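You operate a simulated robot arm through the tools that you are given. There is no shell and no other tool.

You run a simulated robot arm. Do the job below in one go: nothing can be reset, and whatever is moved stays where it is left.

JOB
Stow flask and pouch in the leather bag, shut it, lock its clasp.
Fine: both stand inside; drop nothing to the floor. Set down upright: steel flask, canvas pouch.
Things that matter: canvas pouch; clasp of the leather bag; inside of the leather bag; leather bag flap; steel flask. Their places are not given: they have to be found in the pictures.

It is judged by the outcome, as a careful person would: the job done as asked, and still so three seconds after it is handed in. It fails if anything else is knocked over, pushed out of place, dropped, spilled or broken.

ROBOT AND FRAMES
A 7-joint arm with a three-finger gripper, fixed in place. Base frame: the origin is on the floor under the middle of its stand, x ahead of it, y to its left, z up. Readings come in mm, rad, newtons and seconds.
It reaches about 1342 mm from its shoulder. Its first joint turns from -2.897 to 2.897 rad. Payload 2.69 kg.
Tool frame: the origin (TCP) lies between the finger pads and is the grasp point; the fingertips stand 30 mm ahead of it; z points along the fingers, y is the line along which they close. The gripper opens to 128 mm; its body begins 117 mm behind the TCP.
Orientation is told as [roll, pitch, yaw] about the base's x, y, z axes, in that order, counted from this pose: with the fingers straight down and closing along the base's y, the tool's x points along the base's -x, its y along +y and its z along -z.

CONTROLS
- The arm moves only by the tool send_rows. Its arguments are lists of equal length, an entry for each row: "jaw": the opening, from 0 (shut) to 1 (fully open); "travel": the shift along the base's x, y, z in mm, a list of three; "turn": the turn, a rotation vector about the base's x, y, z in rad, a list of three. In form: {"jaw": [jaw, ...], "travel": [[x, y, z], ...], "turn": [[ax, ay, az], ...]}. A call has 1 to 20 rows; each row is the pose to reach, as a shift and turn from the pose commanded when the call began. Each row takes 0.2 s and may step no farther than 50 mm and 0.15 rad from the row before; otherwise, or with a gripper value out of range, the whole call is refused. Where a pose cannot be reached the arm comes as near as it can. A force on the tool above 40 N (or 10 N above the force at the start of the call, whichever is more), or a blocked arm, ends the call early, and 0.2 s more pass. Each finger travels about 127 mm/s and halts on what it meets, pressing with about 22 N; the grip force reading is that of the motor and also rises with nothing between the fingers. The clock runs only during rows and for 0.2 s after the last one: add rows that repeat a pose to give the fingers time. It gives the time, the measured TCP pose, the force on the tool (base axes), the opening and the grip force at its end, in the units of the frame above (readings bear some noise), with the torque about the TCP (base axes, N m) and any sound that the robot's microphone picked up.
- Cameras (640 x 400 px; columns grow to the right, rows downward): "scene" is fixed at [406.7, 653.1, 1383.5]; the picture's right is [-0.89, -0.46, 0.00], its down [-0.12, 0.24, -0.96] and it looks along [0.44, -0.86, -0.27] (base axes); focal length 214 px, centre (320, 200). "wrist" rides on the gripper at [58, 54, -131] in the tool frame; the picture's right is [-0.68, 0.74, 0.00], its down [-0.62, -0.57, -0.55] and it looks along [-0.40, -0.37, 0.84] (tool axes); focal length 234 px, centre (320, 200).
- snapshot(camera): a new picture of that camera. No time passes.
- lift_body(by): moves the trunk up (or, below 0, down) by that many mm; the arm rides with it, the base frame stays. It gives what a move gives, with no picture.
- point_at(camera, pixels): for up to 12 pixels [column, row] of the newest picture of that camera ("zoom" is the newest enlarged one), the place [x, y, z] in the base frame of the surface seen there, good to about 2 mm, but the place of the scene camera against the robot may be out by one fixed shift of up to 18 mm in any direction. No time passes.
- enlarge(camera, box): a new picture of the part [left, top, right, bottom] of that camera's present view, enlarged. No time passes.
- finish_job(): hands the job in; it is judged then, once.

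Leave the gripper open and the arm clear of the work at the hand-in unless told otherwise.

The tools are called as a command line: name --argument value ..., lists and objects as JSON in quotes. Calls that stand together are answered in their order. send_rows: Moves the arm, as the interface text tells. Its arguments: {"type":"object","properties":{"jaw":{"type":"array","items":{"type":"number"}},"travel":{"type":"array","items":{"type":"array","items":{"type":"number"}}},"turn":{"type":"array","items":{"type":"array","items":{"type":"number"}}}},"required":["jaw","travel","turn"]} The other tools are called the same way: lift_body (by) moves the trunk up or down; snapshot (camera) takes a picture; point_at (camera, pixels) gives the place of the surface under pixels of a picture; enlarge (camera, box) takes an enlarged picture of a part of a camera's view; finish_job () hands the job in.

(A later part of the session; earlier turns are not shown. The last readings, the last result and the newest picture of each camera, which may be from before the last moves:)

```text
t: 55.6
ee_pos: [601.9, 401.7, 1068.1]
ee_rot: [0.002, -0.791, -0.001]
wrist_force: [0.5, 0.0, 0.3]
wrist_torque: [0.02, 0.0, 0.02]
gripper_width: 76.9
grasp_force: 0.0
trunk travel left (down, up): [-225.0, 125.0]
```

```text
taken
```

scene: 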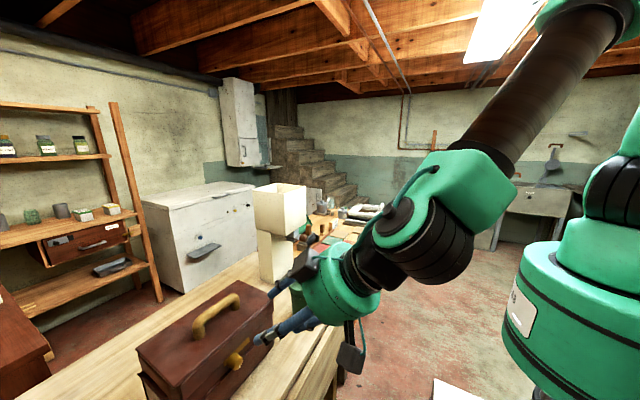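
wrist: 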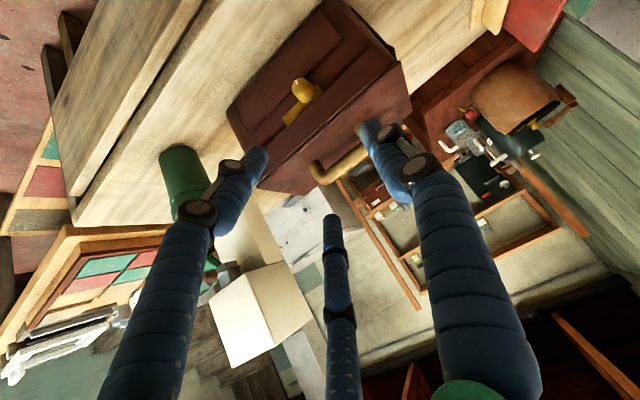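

That works. The clasp is now visible from the front-above at (302,95); I'll zoom in for its geometry.

enlarge --camera "wrist" --box '[260, 60, 340, 130]'

point_at --camera "zoom" --pixels '[[300, 150], [335, 170], [315, 185], [390, 190], [370, 215], [200, 330], [420, 160], [430, 225], [160, 350], [240, 280], [340, 240], [285, 165]]'

```text
5.71 times, centred on (300, 95) of wrist
```

zoom: 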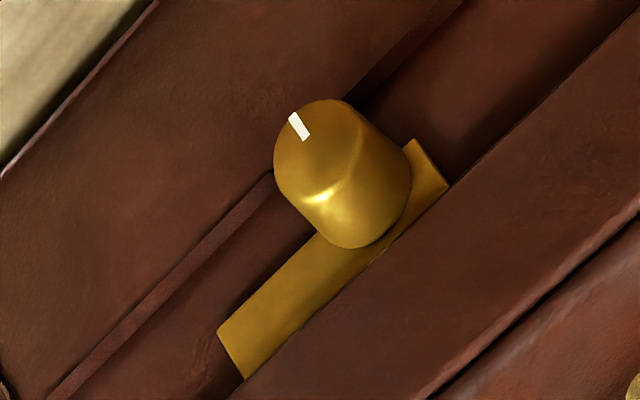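

```text
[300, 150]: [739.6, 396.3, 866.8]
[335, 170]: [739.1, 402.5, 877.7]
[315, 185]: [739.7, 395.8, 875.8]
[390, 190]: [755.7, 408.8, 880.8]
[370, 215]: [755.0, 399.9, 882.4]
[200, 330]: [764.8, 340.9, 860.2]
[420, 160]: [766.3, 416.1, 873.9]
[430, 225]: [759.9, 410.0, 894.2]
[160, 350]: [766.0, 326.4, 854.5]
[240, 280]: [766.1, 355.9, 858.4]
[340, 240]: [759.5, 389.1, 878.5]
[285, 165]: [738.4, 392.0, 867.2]
```

The knob: face at x ≈739, centre about (y 400.5, z 871), diameter ≈27 mm, white mark pointing down; the lip's lower edge (z ≈888, x ≈760) is just above the bar. I'll finish swinging the hand to horizontal.

send_rows --jaw '[0.6, 0.6, 0.6, 0.6, 0.6, 0.6]' --travel '[[0, 0, -10], [0, 0, -25], [0, 0, -40], [0, 0, -55], [0, 0, -70], [0, 0, -80]]' --turn '[[0, -0.13, 0], [0, -0.26, 0], [0, -0.39, 0], [0, -0.52, 0], [0, -0.65, 0], [0, -0.78, 0]]'

snapshot --camera "wrist"

snapshot --camera "scene"

```text
t: 57.0
ee_pos: [603.0, 401.9, 988.8]
ee_rot: [1.816, -1.571, -1.815]
wrist_force: [-0.7, 0.8, 1.3]
wrist_torque: [-0.01, 0.03, -0.03]
gripper_width: 76.8
grasp_force: 0.0
trunk travel left (down, up): [-225.0, 125.0]
```

```text
taken
```

wrist: 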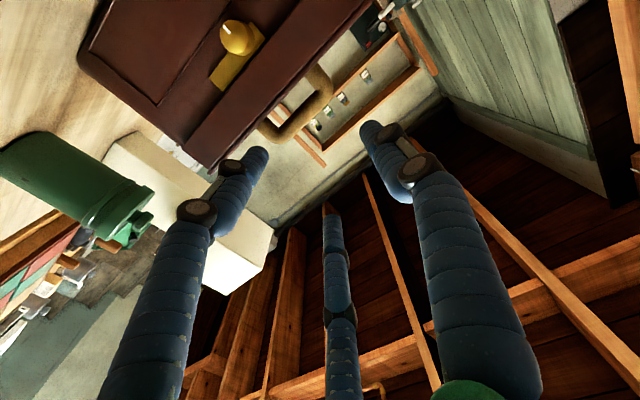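

```text
taken
```

scene: 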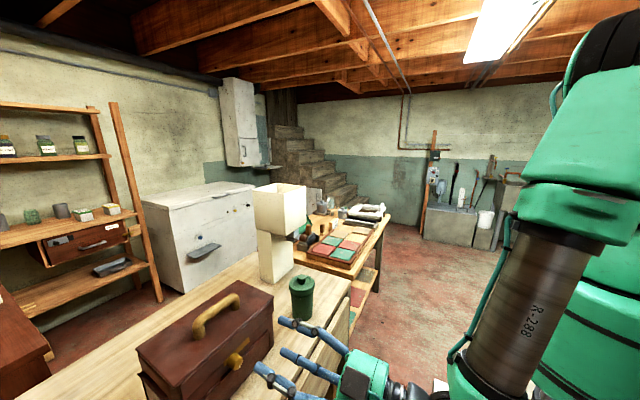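

The hand is horizontal. The clasp is at (237,45) in the wrist view; I'll zoom in to confirm its shape from the front.

enlarge --camera "wrist" --box '[190, 5, 290, 100]'

point_at --camera "zoom" --pixels '[[250, 110], [270, 130], [290, 170], [330, 195], [225, 140], [260, 190], [150, 330], [200, 290], [370, 160], [300, 260], [180, 380], [400, 120]]'

```text
4.21 times, centred on (240, 52) of wrist
```

zoom: 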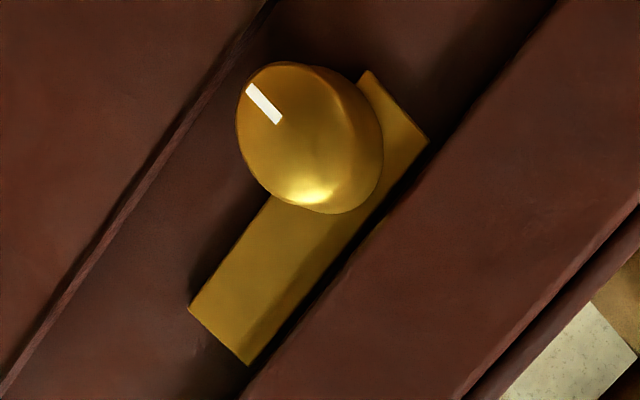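

```text
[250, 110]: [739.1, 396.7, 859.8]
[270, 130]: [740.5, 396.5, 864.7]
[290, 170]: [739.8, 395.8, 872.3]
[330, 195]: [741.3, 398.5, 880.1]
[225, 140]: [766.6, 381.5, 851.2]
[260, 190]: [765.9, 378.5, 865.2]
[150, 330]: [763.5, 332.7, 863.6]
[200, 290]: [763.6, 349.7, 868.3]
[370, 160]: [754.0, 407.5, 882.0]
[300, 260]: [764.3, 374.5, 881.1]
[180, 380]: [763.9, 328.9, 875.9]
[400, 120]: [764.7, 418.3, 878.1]
```

I'll sample the knob face boundary and bar edges more densely to get the knob axis and bar position exactly.

point_at --camera "zoom" --pixels '[[243, 130], [250, 95], [275, 70], [310, 72], [335, 90], [350, 120], [350, 150], [340, 180], [315, 200], [280, 190], [255, 165], [300, 135]]'

point_at --camera "zoom" --pixels '[[194, 308], [248, 358], [230, 260], [370, 78], [424, 140], [395, 100], [265, 70], [280, 122], [240, 300], [420, 160], [340, 235], [380, 130]]'

```text
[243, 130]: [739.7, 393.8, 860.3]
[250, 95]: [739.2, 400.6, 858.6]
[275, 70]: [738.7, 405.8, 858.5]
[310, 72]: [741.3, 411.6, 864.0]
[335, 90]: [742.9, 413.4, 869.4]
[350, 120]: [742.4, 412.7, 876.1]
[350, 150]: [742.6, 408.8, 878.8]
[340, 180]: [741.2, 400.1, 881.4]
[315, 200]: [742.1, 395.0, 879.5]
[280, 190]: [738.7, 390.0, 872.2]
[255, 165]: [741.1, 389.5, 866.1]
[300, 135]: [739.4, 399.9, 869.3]
```

```text
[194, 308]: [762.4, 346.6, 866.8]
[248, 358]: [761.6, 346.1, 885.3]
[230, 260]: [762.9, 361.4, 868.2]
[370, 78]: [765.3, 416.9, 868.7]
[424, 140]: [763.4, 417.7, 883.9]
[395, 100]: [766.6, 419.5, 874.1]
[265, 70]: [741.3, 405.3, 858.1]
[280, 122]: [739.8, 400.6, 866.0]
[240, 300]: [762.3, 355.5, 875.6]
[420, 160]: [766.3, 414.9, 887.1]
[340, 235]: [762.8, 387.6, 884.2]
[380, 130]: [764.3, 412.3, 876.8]
```

The knob axis is at (y 401.5, z 870), with face x ≈739.5 and radius ≈12. I'll lower the hand to z ≈870 at x ≈603 and align its yaw with the bag (−0.045 rad), still well in front.

send_rows --jaw '[0.5, 0.5, 0.5, 0.5, 0.5]' --travel '[[0, 1, -30], [0, 2, -60], [0, 3, -90], [0, 4, -112], [0, 5, -119]]' --turn '[[0, 0, -0.015], [0, 0, -0.03], [0, 0, -0.045], [0, 0, -0.045], [0, 0, -0.045]]'

snapshot --camera "wrist"

snapshot --camera "scene"

```text
t: 58.2
ee_pos: [602.2, 405.8, 868.2]
ee_rot: [0.04, -1.57, -0.083]
wrist_force: [-0.5, -0.2, 0.1]
wrist_torque: [0.0, -0.03, 0.01]
gripper_width: 64.0
grasp_force: 0.0
trunk travel left (down, up): [-225.0, 125.0]
```

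```text
taken
```

wrist: 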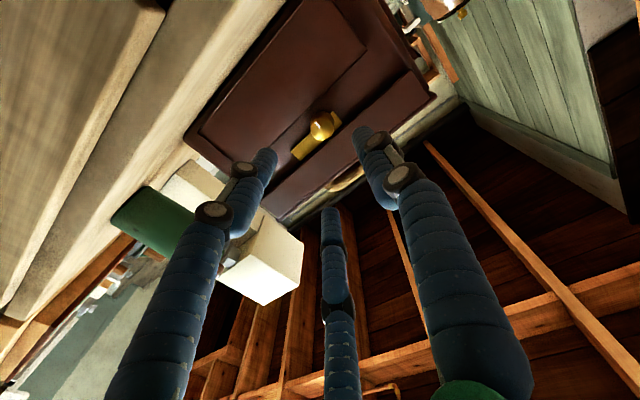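

```text
taken
```

scene: 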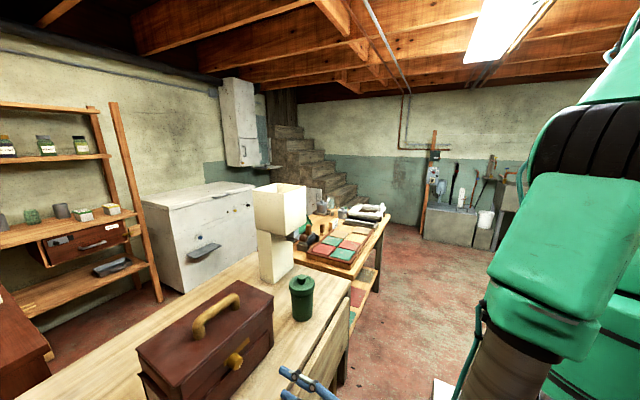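

The knob is centred between the fingers in view at (320,125). I'll advance to tips about 20 mm before the knob face, then check alignment.

send_rows --jaw '[0.5, 0.5, 0.5, 0.5]' --travel '[[25, -1, 1], [50, -2, 1.5], [75, -3, 1.5], [85, -3, 1.5]]' --turn '[[0, 0, 0], [0, 0, 0], [0, 0, 0], [0, 0, 0]]'

snapshot --camera "wrist"

enlarge --camera "wrist" --box '[220, 90, 420, 250]'

snapshot --camera "scene"

```text
t: 59.2
ee_pos: [687.3, 402.3, 871.3]
ee_rot: [-0.113, -1.568, 0.071]
wrist_force: [-0.4, 0.9, 0.7]
wrist_torque: [0.02, 0.01, 0.03]
gripper_width: 64.0
grasp_force: 0.1
trunk travel left (down, up): [-225.0, 125.0]
```

```text
taken
```

wrist: 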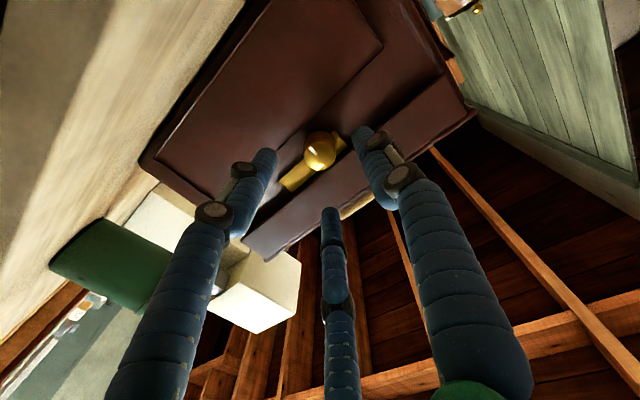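

```text
2.50 times, centred on (320, 170) of wrist
```

zoom: 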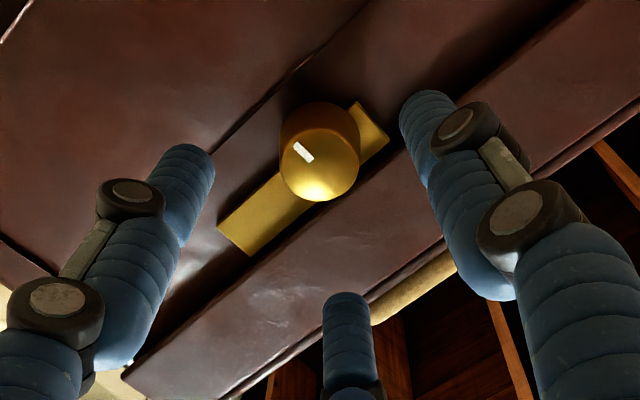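

```text
taken
```

scene: 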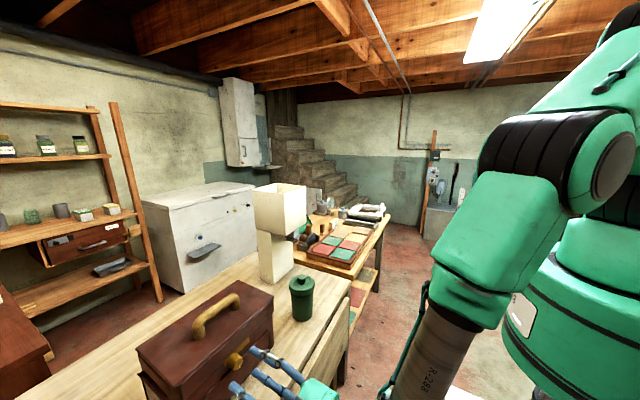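

I'll refine the knob centre from this closer view by sampling its face edge.

enlarge --camera "wrist" --box '[290, 120, 350, 180]'

point_at --camera "zoom" --pixels '[[220, 170], [420, 170], [320, 90], [320, 260], [250, 110], [390, 110], [250, 235], [390, 235], [320, 175], [270, 150], [370, 170], [210, 200]]'

```text
6.67 times, centred on (320, 150) of wrist
```

zoom: 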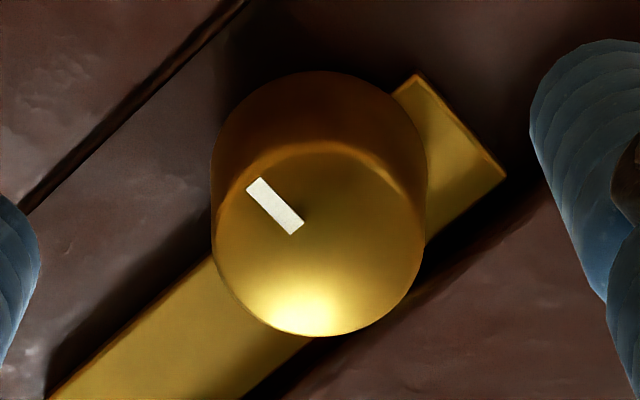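

```text
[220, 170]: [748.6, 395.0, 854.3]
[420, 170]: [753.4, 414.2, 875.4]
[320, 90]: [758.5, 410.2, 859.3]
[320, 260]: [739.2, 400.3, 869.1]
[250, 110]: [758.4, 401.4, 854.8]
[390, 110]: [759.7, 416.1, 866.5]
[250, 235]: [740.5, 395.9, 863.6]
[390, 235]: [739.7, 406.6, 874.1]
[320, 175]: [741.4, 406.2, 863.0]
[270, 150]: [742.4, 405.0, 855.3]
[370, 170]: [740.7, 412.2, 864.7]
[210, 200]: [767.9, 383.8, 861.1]
```

The knob centre is (401.6, 868.5), radius ≈11.5. I'll advance 35 mm and lower 2.5 mm, so the tips surround the knob but stay just short of the lip.

send_rows --jaw '[0.5, 0.5, 0.5, 0.5]' --travel '[[10, 0, -2.5], [20, 0, -2.5], [30, 0, -2.5], [35, 0, -2.5]]' --turn '[[0, 0, 0], [0, 0, 0], [0, 0, 0], [0, 0, 0]]'

snapshot --camera "wrist"

enlarge --camera "wrist" --box '[220, 90, 420, 250]'

snapshot --camera "scene"

```text
t: 60.2
ee_pos: [724.4, 402.9, 870.8]
ee_rot: [0.066, -1.568, -0.11]
wrist_force: [0.2, 1.0, 1.0]
wrist_torque: [0.01, -0.04, 0.0]
gripper_width: 64.1
grasp_force: 0.1
trunk travel left (down, up): [-225.0, 125.0]
```

```text
taken
```

wrist: 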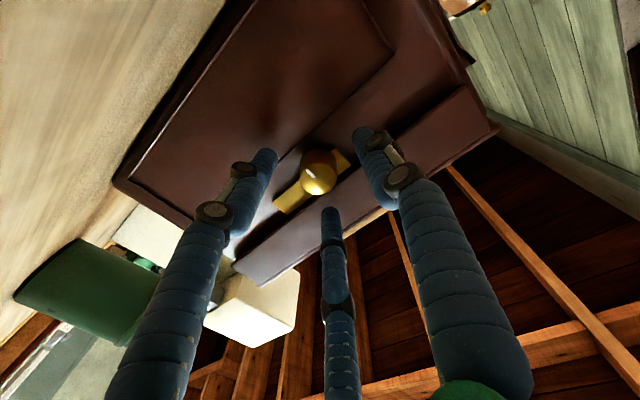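

```text
2.50 times, centred on (320, 170) of wrist
```

zoom: 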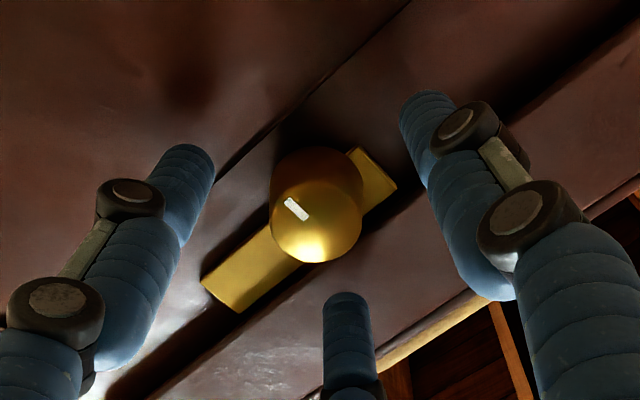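

```text
taken
```

scene: 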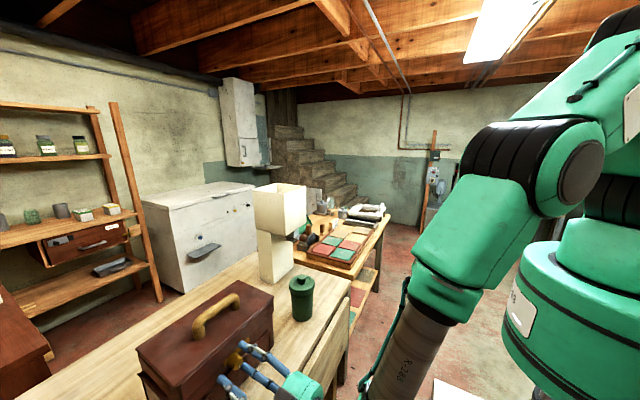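

The knob is centred on the tool axis within about 1.5 mm. I'll close the fingers on it.

send_rows --jaw '[0.4, 0.3, 0.24, 0.2, 0.16, 0.12, 0.12, 0.12]' --travel '[[0, 0, 0], [0, 0, 0], [0, 0, 0], [0, 0, 0], [0, 0, 0], [0, 0, 0], [0, 0, 0], [0, 0, 0]]' --turn '[[0, 0, 0], [0, 0, 0], [0, 0, 0], [0, 0, 0], [0, 0, 0], [0, 0, 0], [0, 0, 0], [0, 0, 0]]'

snapshot --camera "wrist"

enlarge --camera "wrist" --box '[220, 90, 420, 250]'

```text
t: 62.0
ee_pos: [724.1, 403.7, 870.1]
ee_rot: [-0.063, -1.567, 0.018]
wrist_force: [-1.8, -3.2, 0.6]
wrist_torque: [-0.03, -0.01, -0.11]
gripper_width: 29.4
grasp_force: 10.8
trunk travel left (down, up): [-225.0, 125.0]
```

```text
taken
```

wrist: 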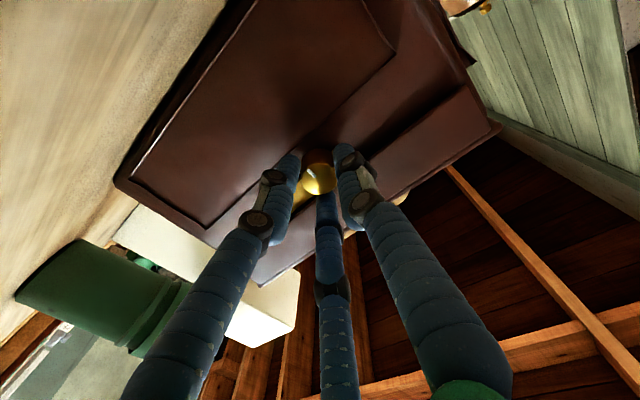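

```text
2.50 times, centred on (320, 170) of wrist
```

zoom: 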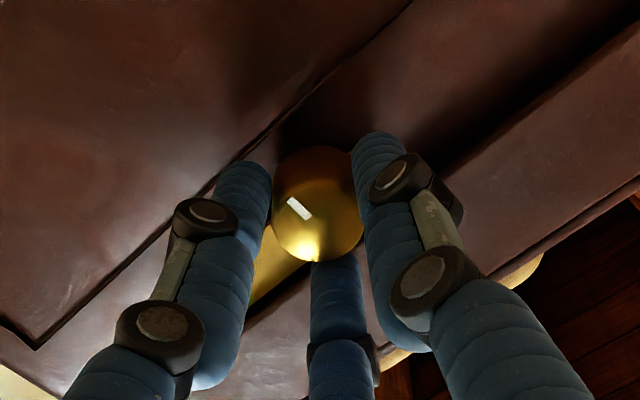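

The knob is held (29 mm, 10.8 N). I'll test whether it turns: a small −0.14 rad rotation about the knob axis (bar tip going up), watching torque.

send_rows --jaw '[0.12, 0.12, 0.12]' --travel '[[0, 0, 0], [0, 0, 0], [0, 0, 0]]' --turn '[[-0.07, 0.003, 0], [-0.14, 0.006, 0], [-0.14, 0.006, 0]]'

enlarge --camera "wrist" --box '[220, 90, 420, 250]'

enlarge --camera "scene" --box '[190, 310, 310, 400]'

```text
t: 62.8
ee_pos: [724.6, 403.3, 869.7]
ee_rot: [-1.557, -1.43, 1.511]
wrist_force: [-5.6, -7.1, 9.5]
wrist_torque: [-0.07, -0.25, -0.27]
gripper_width: 29.0
grasp_force: 21.9
trunk travel left (down, up): [-225.0, 125.0]
```

```text
2.50 times, centred on (320, 170) of wrist
```

zoom: 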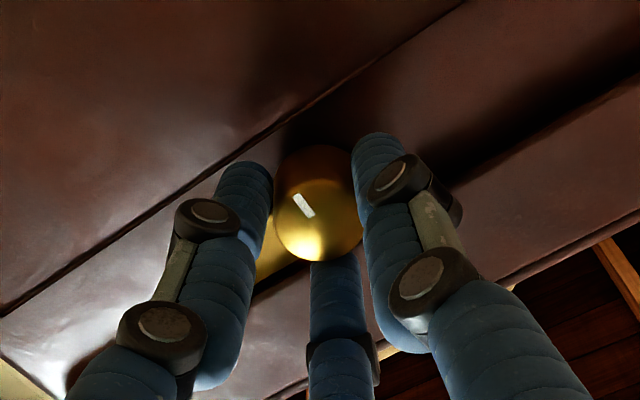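

```text
4.44 times, centred on (250, 355) of scene
```

zoom: 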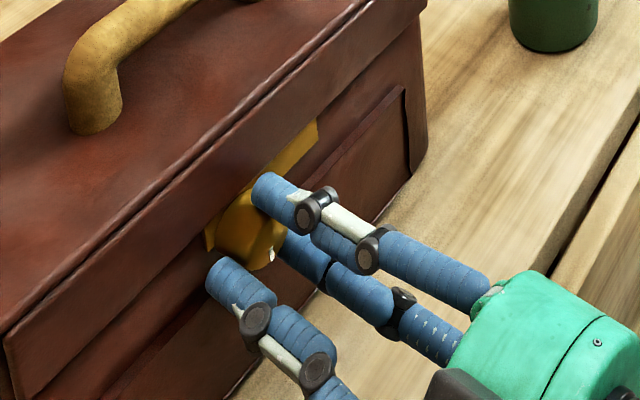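

The white mark stayed fixed in the world rather than turning with the hand, and torque is small (−0.07 Nm), so not conclusive yet. I'll turn further to about −0.45 rad in small steps and re-check.

send_rows --jaw '[0.05, 0.05, 0.05, 0.05, 0.05]' --travel '[[0, 0, 0], [0, 0, 0], [0, 0, 0], [0, 0, 0], [0, 0, 0]]' --turn '[[0, 0, 0], [-0.1, 0.0045, 0], [-0.2, 0.009, 0], [-0.3, 0.0135, 0], [-0.3, 0.0135, 0]]'

snapshot --camera "wrist"

enlarge --camera "wrist" --box '[220, 90, 420, 250]'

enlarge --camera "scene" --box '[190, 310, 310, 400]'

```text
t: 64.0
ee_pos: [725.5, 402.4, 870.2]
ee_rot: [-1.568, -1.128, 1.52]
wrist_force: [-0.3, -6.0, 8.3]
wrist_torque: [-0.11, -0.27, -0.18]
gripper_width: 29.1
grasp_force: 22.1
trunk travel left (down, up): [-225.0, 125.0]
```

```text
taken
```

wrist: 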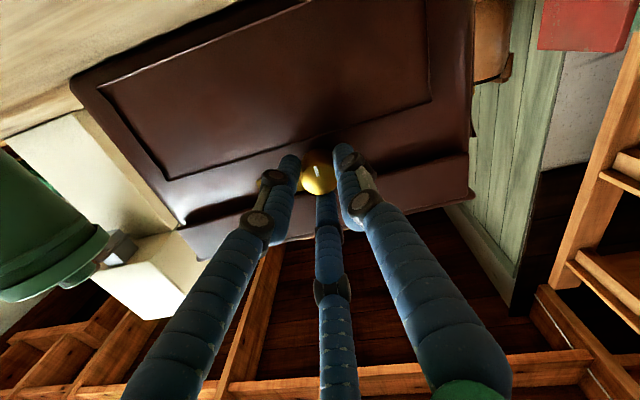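

```text
2.50 times, centred on (320, 170) of wrist
```

zoom: 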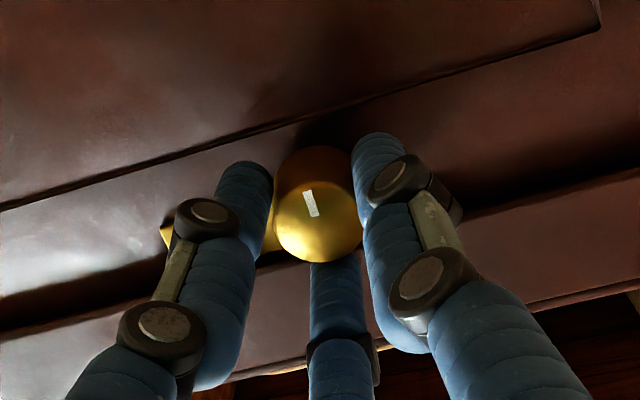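

```text
4.44 times, centred on (250, 355) of scene
```

zoom: 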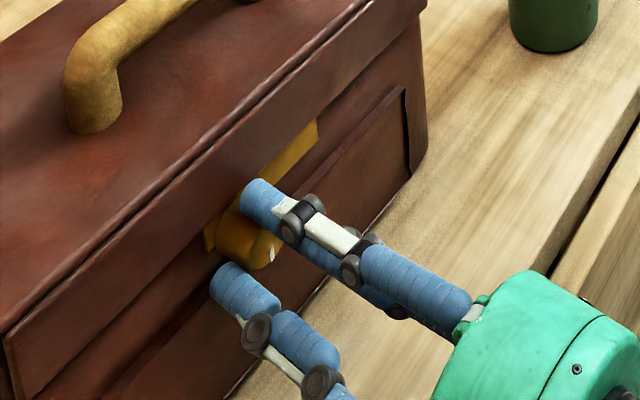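

The knob does not turn in that direction (the mark stayed put; my fingers slipped on it). It may be at its end stop, so I'll try the opposite direction by +0.44 rad.

send_rows --jaw '[0.05, 0.05, 0.05, 0.05, 0.05]' --travel '[[0, 0, 0], [0, 0, 0], [0, 0, 0], [0, 0, 0], [0, 0, 0]]' --turn '[[0.1, -0.0045, 0], [0.2, -0.009, 0], [0.32, -0.0144, 0], [0.44, -0.02, 0], [0.44, -0.02, 0]]'

snapshot --camera "wrist"

enlarge --camera "wrist" --box '[220, 90, 420, 250]'

enlarge --camera "scene" --box '[190, 310, 310, 400]'

```text
t: 65.2
ee_pos: [725.1, 402.4, 869.1]
ee_rot: [1.107, -1.569, -1.15]
wrist_force: [4.5, -7.8, 18.1]
wrist_torque: [-0.06, -0.5, -0.17]
gripper_width: 29.3
grasp_force: 21.7
trunk travel left (down, up): [-225.0, 125.0]
```

```text
taken
```

wrist: 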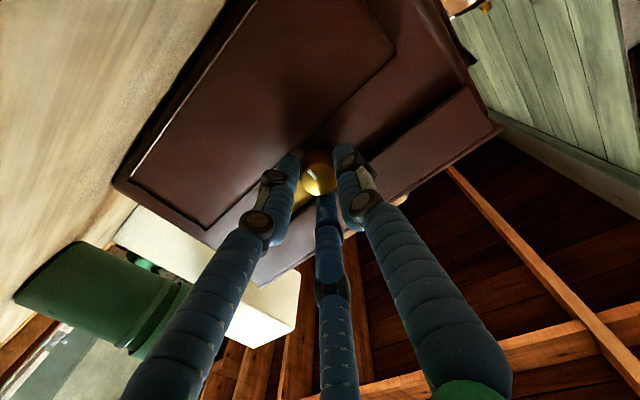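

```text
2.50 times, centred on (320, 170) of wrist
```

zoom: 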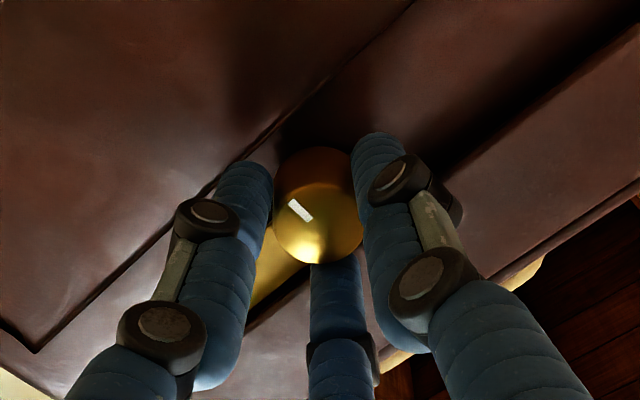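

```text
4.44 times, centred on (250, 355) of scene
```

zoom: 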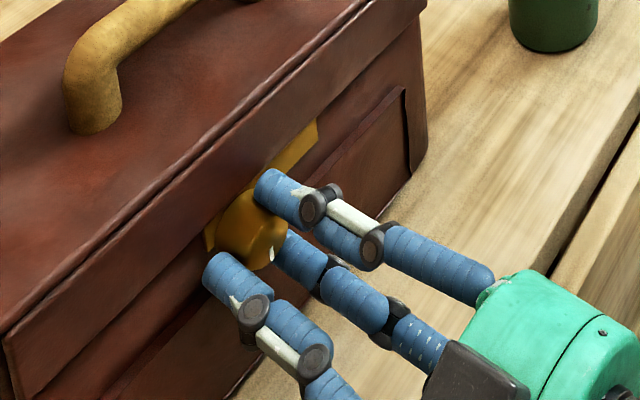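

The knob still doesn't follow, and the net force (−8 y, +18 z) shows that only the upper finger is really pressing it: the grip is off-centre. I'll open a little, shift about (−1.5 y, +2.5 z), and re-grip.

send_rows --jaw '[0.3, 0.34, 0.34, 0.25, 0.18, 0.1, 0.1, 0.1]' --travel '[[0, 0, 0], [0, 0, 0], [0, -1.5, 2.5], [0, -1.5, 2.5], [0, -1.5, 2.5], [0, -1.5, 2.5], [0, -1.5, 2.5], [0, -1.5, 2.5]]' --turn '[[0, 0, 0], [0, 0, 0], [0, 0, 0], [0, 0, 0], [0, 0, 0], [0, 0, 0], [0, 0, 0], [0, 0, 0]]'

snapshot --camera "wrist"

enlarge --camera "wrist" --box '[260, 120, 380, 220]'

```text
t: 67.0
ee_pos: [724.5, 400.6, 870.1]
ee_rot: [-0.184, -1.566, 0.138]
wrist_force: [0.9, -0.7, 1.3]
wrist_torque: [0.01, 0.18, -0.03]
gripper_width: 29.1
grasp_force: 22.0
trunk travel left (down, up): [-225.0, 125.0]
```

```text
taken
```

wrist: 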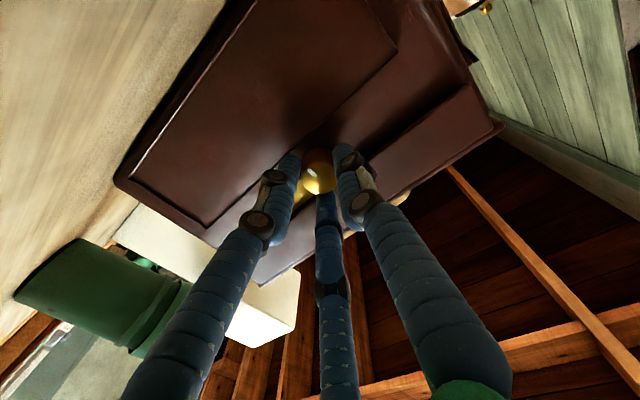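

```text
4.00 times, centred on (320, 170) of wrist
```

zoom: 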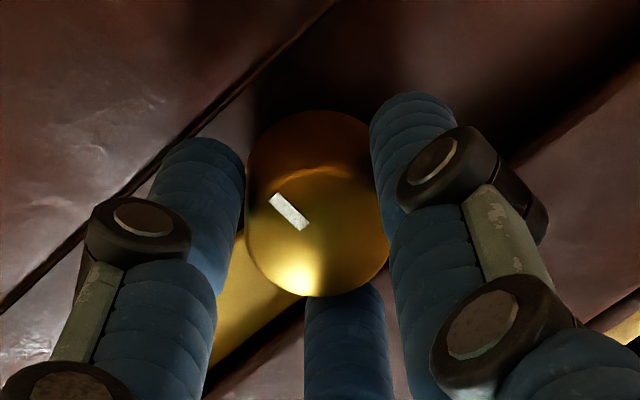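

Now the net force is near zero with 22 N grip: a centred grip on the knob. I'll test turning again, first −0.3 rad about the knob axis.

send_rows --jaw '[0.05, 0.05, 0.05, 0.05]' --travel '[[0, 0, 0], [0, 0, 0], [0, 0, 0], [0, 0, 0]]' --turn '[[-0.1, 0.0045, 0], [-0.2, 0.009, 0], [-0.3, 0.0135, 0], [-0.3, 0.0135, 0]]'

snapshot --camera "wrist"

enlarge --camera "wrist" --box '[260, 120, 380, 220]'

```text
t: 68.0
ee_pos: [724.7, 401.6, 871.1]
ee_rot: [-1.562, -1.269, 1.516]
wrist_force: [-0.3, 0.4, 1.2]
wrist_torque: [-0.1, -0.06, 0.0]
gripper_width: 28.9
grasp_force: 22.2
trunk travel left (down, up): [-225.0, 125.0]
```

```text
taken
```

wrist: 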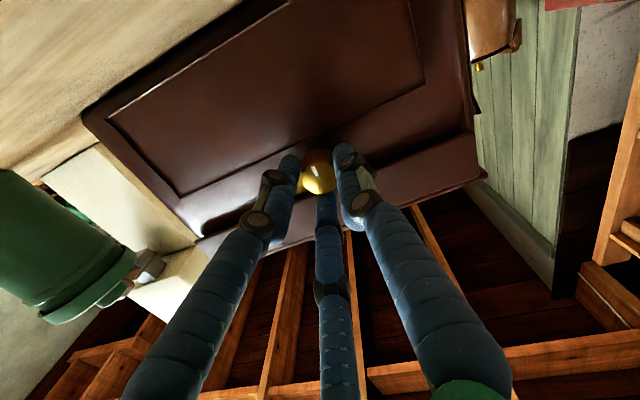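

```text
4.00 times, centred on (320, 170) of wrist
```

zoom: 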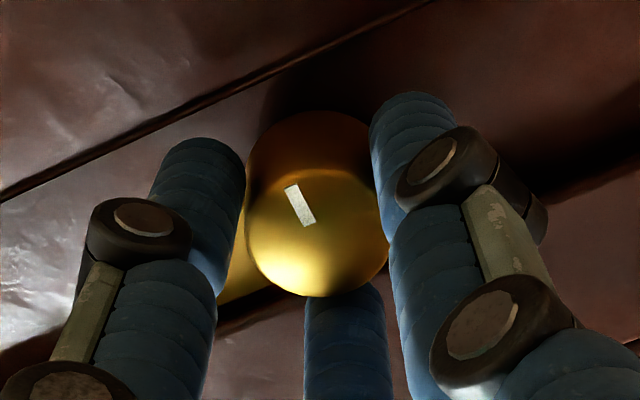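

The mark stayed world-fixed again (slipping at only 0.1 Nm). I'll turn back +0.5 rad from here with this good grip to test the other direction.

send_rows --jaw '[0.02, 0.02, 0.02, 0.02, 0.02]' --travel '[[0, 0, 0], [0, 0, 0], [0, 0, 0], [0, 0, 0], [0, 0, 0]]' --turn '[[0.12, -0.0054, 0], [0.24, -0.011, 0], [0.37, -0.0166, 0], [0.5, -0.0225, 0], [0.5, -0.0225, 0]]'

snapshot --camera "wrist"

enlarge --camera "wrist" --box '[260, 120, 380, 220]'

```text
t: 69.2
ee_pos: [727.0, 402.6, 870.9]
ee_rot: [1.543, -1.38, -1.595]
wrist_force: [0.0, -0.6, 0.3]
wrist_torque: [0.08, 0.39, -0.01]
gripper_width: 28.7
grasp_force: 22.3
trunk travel left (down, up): [-225.0, 125.0]
```

```text
taken
```

wrist: 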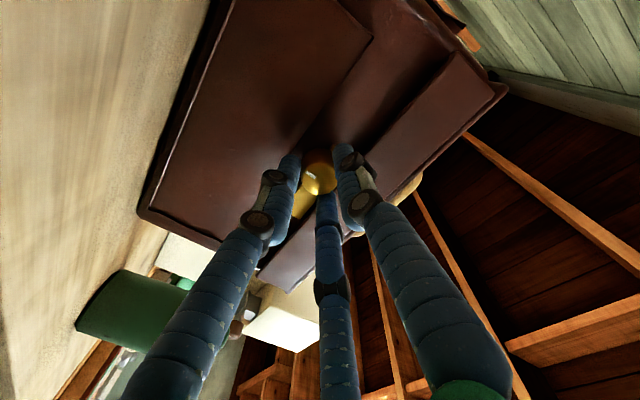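

```text
4.00 times, centred on (320, 170) of wrist
```

zoom: 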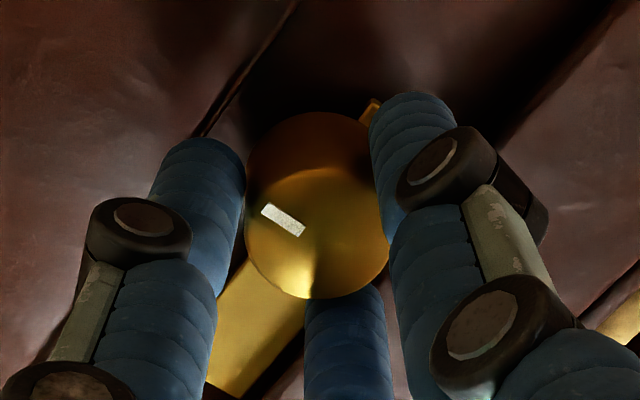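

The knob doesn't rotate either way (only ±0.1 Nm of slipping friction). Given that it sits near one end of a track-like bar, it may slide. I'll gently shift −y by 3 mm and read the force.

send_rows --jaw '[0.02, 0.02, 0.02, 0.02]' --travel '[[0, -1, 0], [0, -2, 0], [0, -3, 0], [0, -3, 0]]' --turn '[[0, 0, 0], [0, 0, 0], [0, 0, 0], [0, 0, 0]]'

snapshot --camera "wrist"

enlarge --camera "wrist" --box '[260, 120, 380, 220]'

```text
t: 70.2
ee_pos: [728.4, 403.4, 871.6]
ee_rot: [1.548, -1.379, -1.596]
wrist_force: [0.2, -0.3, -1.3]
wrist_torque: [0.0, 0.54, 0.09]
gripper_width: 28.9
grasp_force: 21.9
out of reach, approached as far as the arm can: row 1, 2, 3, 4
trunk travel left (down, up): [-225.0, 125.0]
```

```text
taken
```

wrist: 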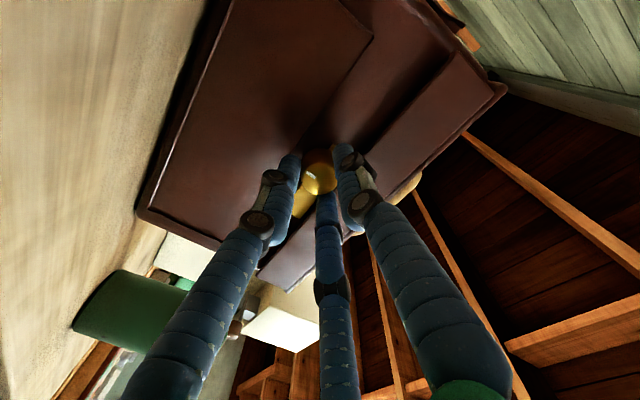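

```text
4.00 times, centred on (320, 170) of wrist
```

zoom: 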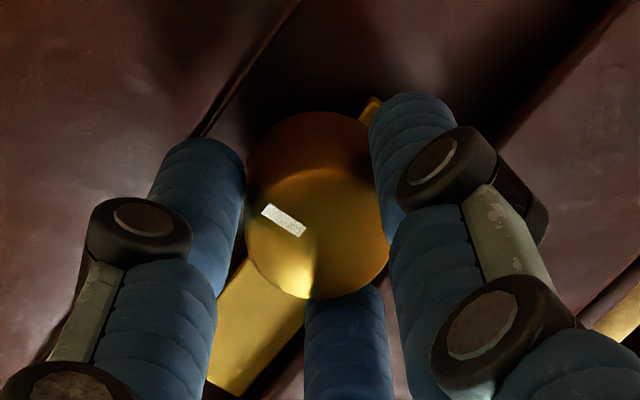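

That hit an arm limit (roll +0.2 is at the edge), so the slide test did not happen. I'll open slightly, roll back −0.3 rad and back off 3 mm in x, then re-grip.

send_rows --jaw '[0.3, 0.34, 0.34, 0.34, 0.25, 0.18, 0.1, 0.05, 0.05]' --travel '[[0, 0, 0], [-3, -2, 0], [-3, -2, 0], [-3, -2, 0], [-3, -2, 0], [-3, -2, 0], [-3, -2, 0], [-3, -2, 0], [-3, -2, 0]]' --turn '[[-0.1, 0.0045, 0], [-0.2, 0.009, 0], [-0.3, 0.0135, 0], [-0.3, 0.0135, 0], [-0.3, 0.0135, 0], [-0.3, 0.0135, 0], [-0.3, 0.0135, 0], [-0.3, 0.0135, 0], [-0.3, 0.0135, 0]]'

enlarge --camera "wrist" --box '[260, 120, 380, 220]'

```text
t: 72.2
ee_pos: [724.7, 398.6, 873.0]
ee_rot: [-1.537, -1.47, 1.493]
wrist_force: [3.0, -0.5, 0.1]
wrist_torque: [0.0, -0.03, -0.03]
gripper_width: 31.1
grasp_force: 22.1
trunk travel left (down, up): [-225.0, 125.0]
```

```text
4.00 times, centred on (320, 170) of wrist
```

zoom: 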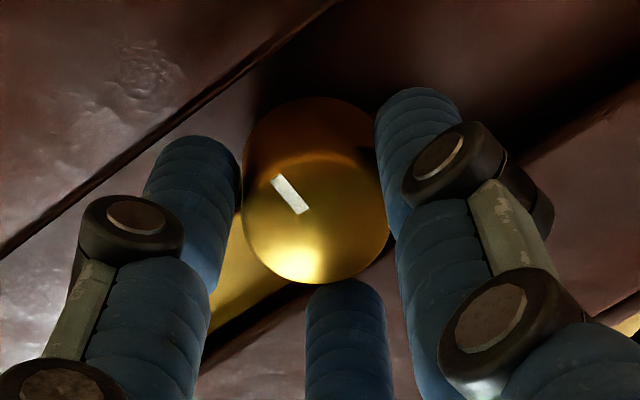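

The grip is off-centre again (TCP 398.6, 873.0; the good spot was about 401, 870.5). I'll reopen slightly, shift (+2.5 y, −2.5 z), and re-close.

send_rows --jaw '[0.3, 0.34, 0.34, 0.25, 0.18, 0.1, 0.05, 0.05]' --travel '[[0, 0, 0], [0, 2.5, -2.5], [0, 2.5, -2.5], [0, 2.5, -2.5], [0, 2.5, -2.5], [0, 2.5, -2.5], [0, 2.5, -2.5], [0, 2.5, -2.5]]' --turn '[[0, 0, 0], [0, 0, 0], [0, 0, 0], [0, 0, 0], [0, 0, 0], [0, 0, 0], [0, 0, 0], [0, 0, 0]]'

enlarge --camera "wrist" --box '[260, 120, 380, 220]'

```text
t: 74.0
ee_pos: [725.1, 403.3, 869.9]
ee_rot: [-1.543, -1.472, 1.5]
wrist_force: [-1.1, -0.8, 6.2]
wrist_torque: [-0.05, -0.17, -0.01]
gripper_width: 29.2
grasp_force: 21.8
trunk travel left (down, up): [-225.0, 125.0]
```

```text
4.00 times, centred on (320, 170) of wrist
```

zoom: 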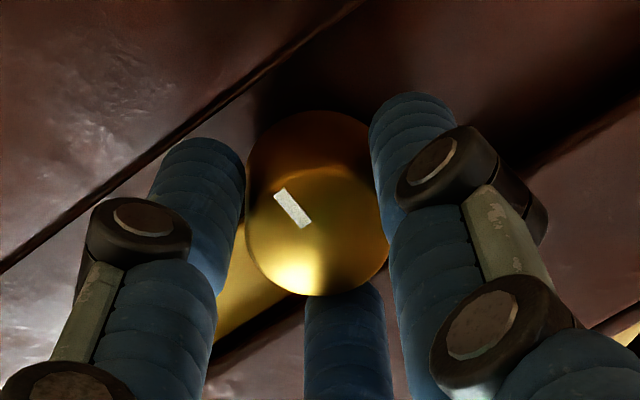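

Re-gripped centrally (29.2 mm). Now the slide test: −y by 4 mm in 1 mm steps.

send_rows --jaw '[0.05, 0.05, 0.05, 0.05, 0.05]' --travel '[[0, -1, 0], [-0.1, -2, 0], [-0.15, -3, 0], [-0.2, -4, 0], [-0.2, -4, 0]]' --turn '[[0, 0, 0], [0, 0, 0], [0, 0, 0], [0, 0, 0], [0, 0, 0]]'

snapshot --camera "wrist"

enlarge --camera "wrist" --box '[260, 120, 380, 220]'

```text
t: 75.2
ee_pos: [725.7, 398.8, 869.9]
ee_rot: [-1.54, -1.474, 1.501]
wrist_force: [-11.9, 0.9, 15.7]
wrist_torque: [-0.01, -0.56, 0.09]
gripper_width: 29.2
grasp_force: 22.2
trunk travel left (down, up): [-225.0, 125.0]
```

```text
taken
```

wrist: 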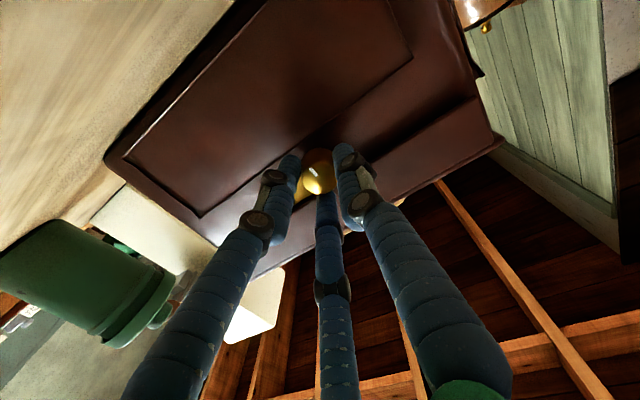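

```text
4.00 times, centred on (320, 170) of wrist
```

zoom: 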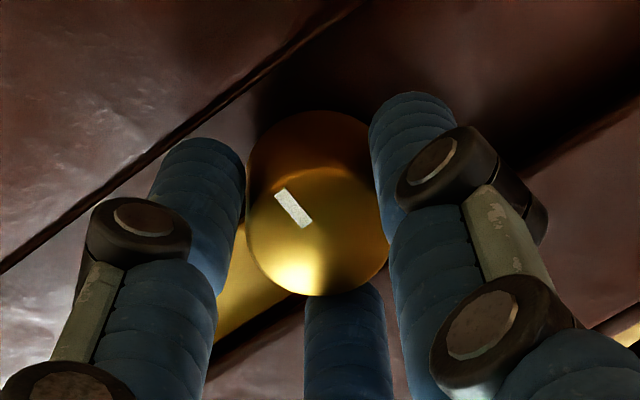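

The hand moved 4.5 mm in −y with almost no y-force, and the knob came along. I'll check in the scene view whether the knob slid on the bar or the bag moved.

snapshot --camera "scene"

enlarge --camera "scene" --box '[190, 310, 310, 400]'

```text
taken
```

scene: 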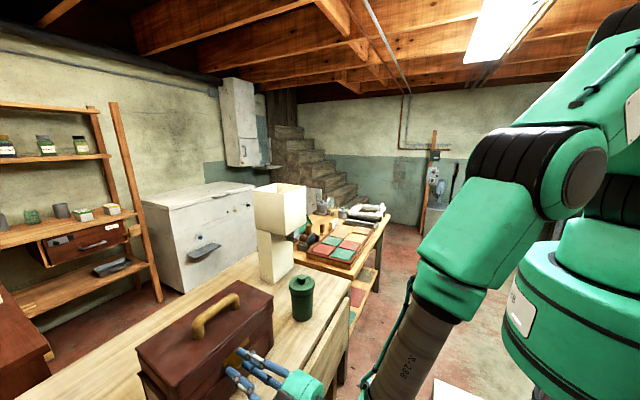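

```text
4.44 times, centred on (250, 355) of scene
```

zoom: 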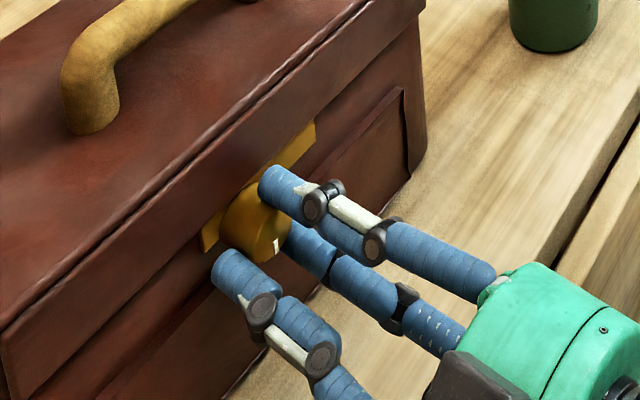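

The gap between the bar's +y end and the knob has grown while the bag's corners and bar stayed put: the clasp is a slider. I'll continue sliding −y by 12 mm, easing +1.5 mm in z and −1 mm in x to relieve the side forces.

send_rows --jaw '[0.05, 0.05, 0.05, 0.05, 0.05, 0.05, 0.05]' --travel '[[-1, 0, 1.5], [-1.1, -2, 1.5], [-1.2, -4, 1.5], [-1.3, -6, 1.5], [-1.4, -8, 1.5], [-1.5, -10, 1.5], [-1.6, -12, 1.5]]' --turn '[[0, 0, 0], [0, 0, 0], [0, 0, 0], [0, 0, 0], [0, 0, 0], [0, 0, 0], [0, 0, 0]]'

enlarge --camera "scene" --box '[190, 310, 310, 400]'

snapshot --camera "wrist"

enlarge --camera "wrist" --box '[260, 120, 380, 220]'

```text
t: 76.8
ee_pos: [722.7, 385.0, 870.9]
ee_rot: [-1.524, -1.471, 1.478]
wrist_force: [4.3, 0.0, 0.3]
wrist_torque: [0.01, 0.17, -0.04]
gripper_width: 28.9
grasp_force: 22.5
trunk travel left (down, up): [-225.0, 125.0]
```

```text
4.44 times, centred on (250, 355) of scene
```

zoom: 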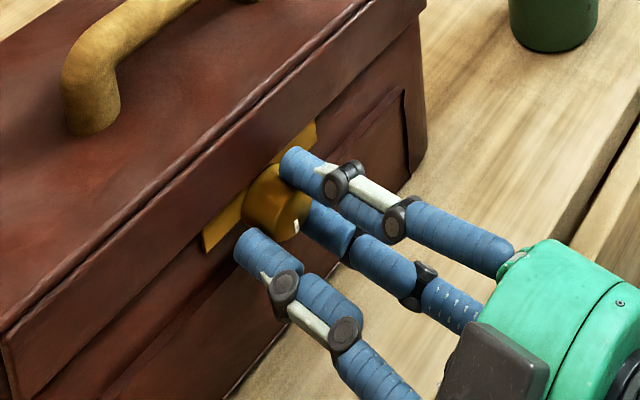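

```text
taken
```

wrist: 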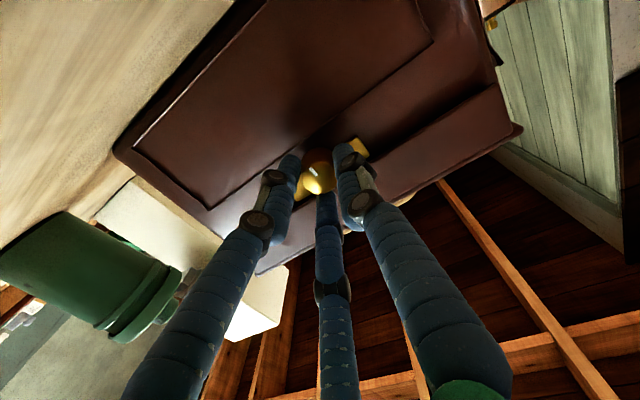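

```text
4.00 times, centred on (320, 170) of wrist
```

zoom: 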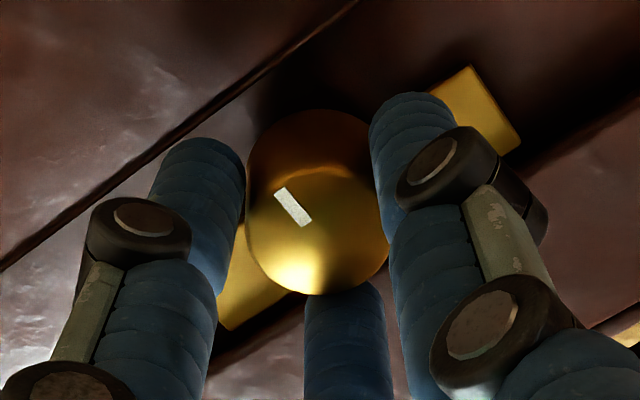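

Confirmed: the knob slides along the bar with negligible force (now y ≈385), and the bag stays in place. I'll continue −y another 14 mm.

send_rows --jaw '[0.05, 0.05, 0.05, 0.05, 0.05, 0.05, 0.05]' --travel '[[-0.1, -2, 0], [-0.2, -4, 0], [-0.3, -6, 0], [-0.4, -8, 0], [-0.5, -10, 0], [-0.6, -12, 0], [-0.7, -14, 0]]' --turn '[[0, 0, 0], [0, 0, 0], [0, 0, 0], [0, 0, 0], [0, 0, 0], [0, 0, 0], [0, 0, 0]]'

enlarge --camera "scene" --box '[190, 310, 310, 400]'

enlarge --camera "wrist" --box '[260, 120, 380, 220]'

```text
t: 78.4
ee_pos: [721.3, 371.7, 870.5]
ee_rot: [-1.53, -1.47, 1.483]
wrist_force: [-3.4, 1.2, 0.0]
wrist_torque: [-0.01, 0.09, 0.1]
gripper_width: 28.8
grasp_force: 21.9
trunk travel left (down, up): [-225.0, 125.0]
```

```text
4.44 times, centred on (250, 355) of scene
```

zoom: 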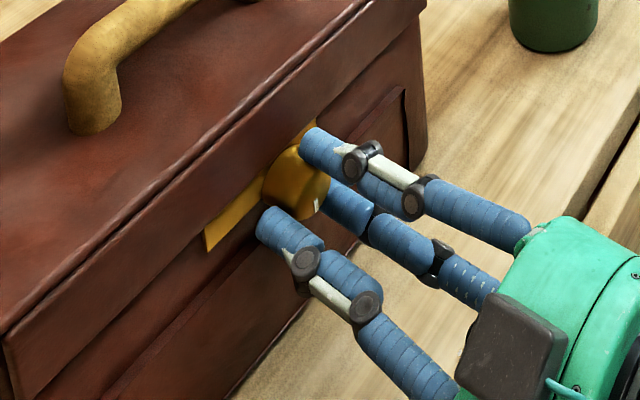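

```text
4.00 times, centred on (320, 170) of wrist
```

zoom: 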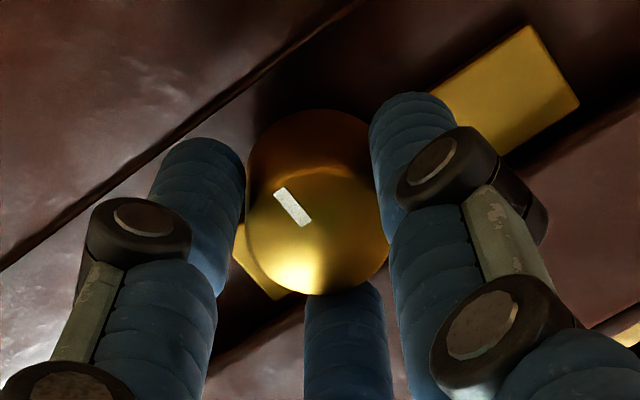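

The knob is now at y ≈371.7, still sliding freely. I'll continue in 1.5–2 mm steps toward the bar's −y end, watching for the end stop or a click.

send_rows --jaw '[0.05, 0.05, 0.05, 0.05, 0.05, 0.05, 0.05]' --travel '[[-0.1, -2, 0], [-0.2, -4, 0], [-0.3, -6, 0], [-0.4, -7.5, 0], [-0.45, -9, 0], [-0.5, -10, 0], [-0.5, -10, 0]]' --turn '[[0, 0, 0], [0, 0, 0], [0, 0, 0], [0, 0, 0], [0, 0, 0], [0, 0, 0], [0, 0, 0]]'

enlarge --camera "scene" --box '[190, 310, 310, 400]'

enlarge --camera "wrist" --box '[260, 120, 380, 220]'

```text
t: 80.0
ee_pos: [722.6, 363.5, 869.6]
ee_rot: [-1.534, -1.47, 1.491]
wrist_force: [-4.7, 6.3, 0.3]
wrist_torque: [-0.01, 0.01, 0.23]
gripper_width: 29.3
grasp_force: 21.7
trunk travel left (down, up): [-225.0, 125.0]
```

```text
4.44 times, centred on (250, 355) of scene
```

zoom: 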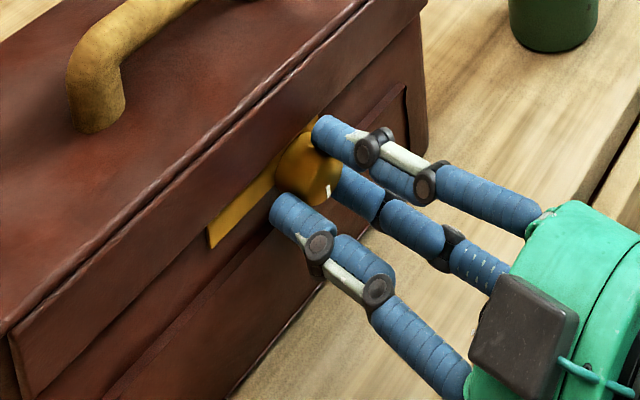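

```text
4.00 times, centred on (320, 170) of wrist
```

zoom: 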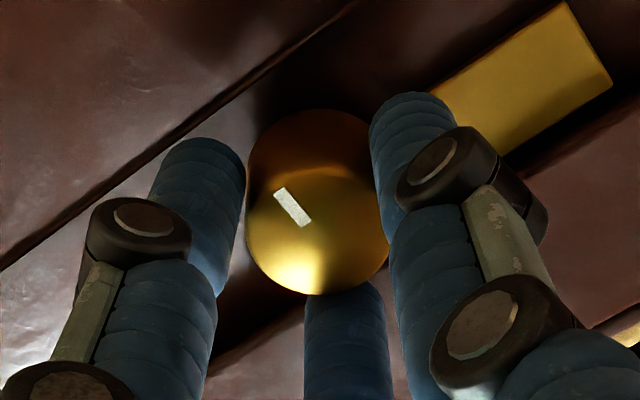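

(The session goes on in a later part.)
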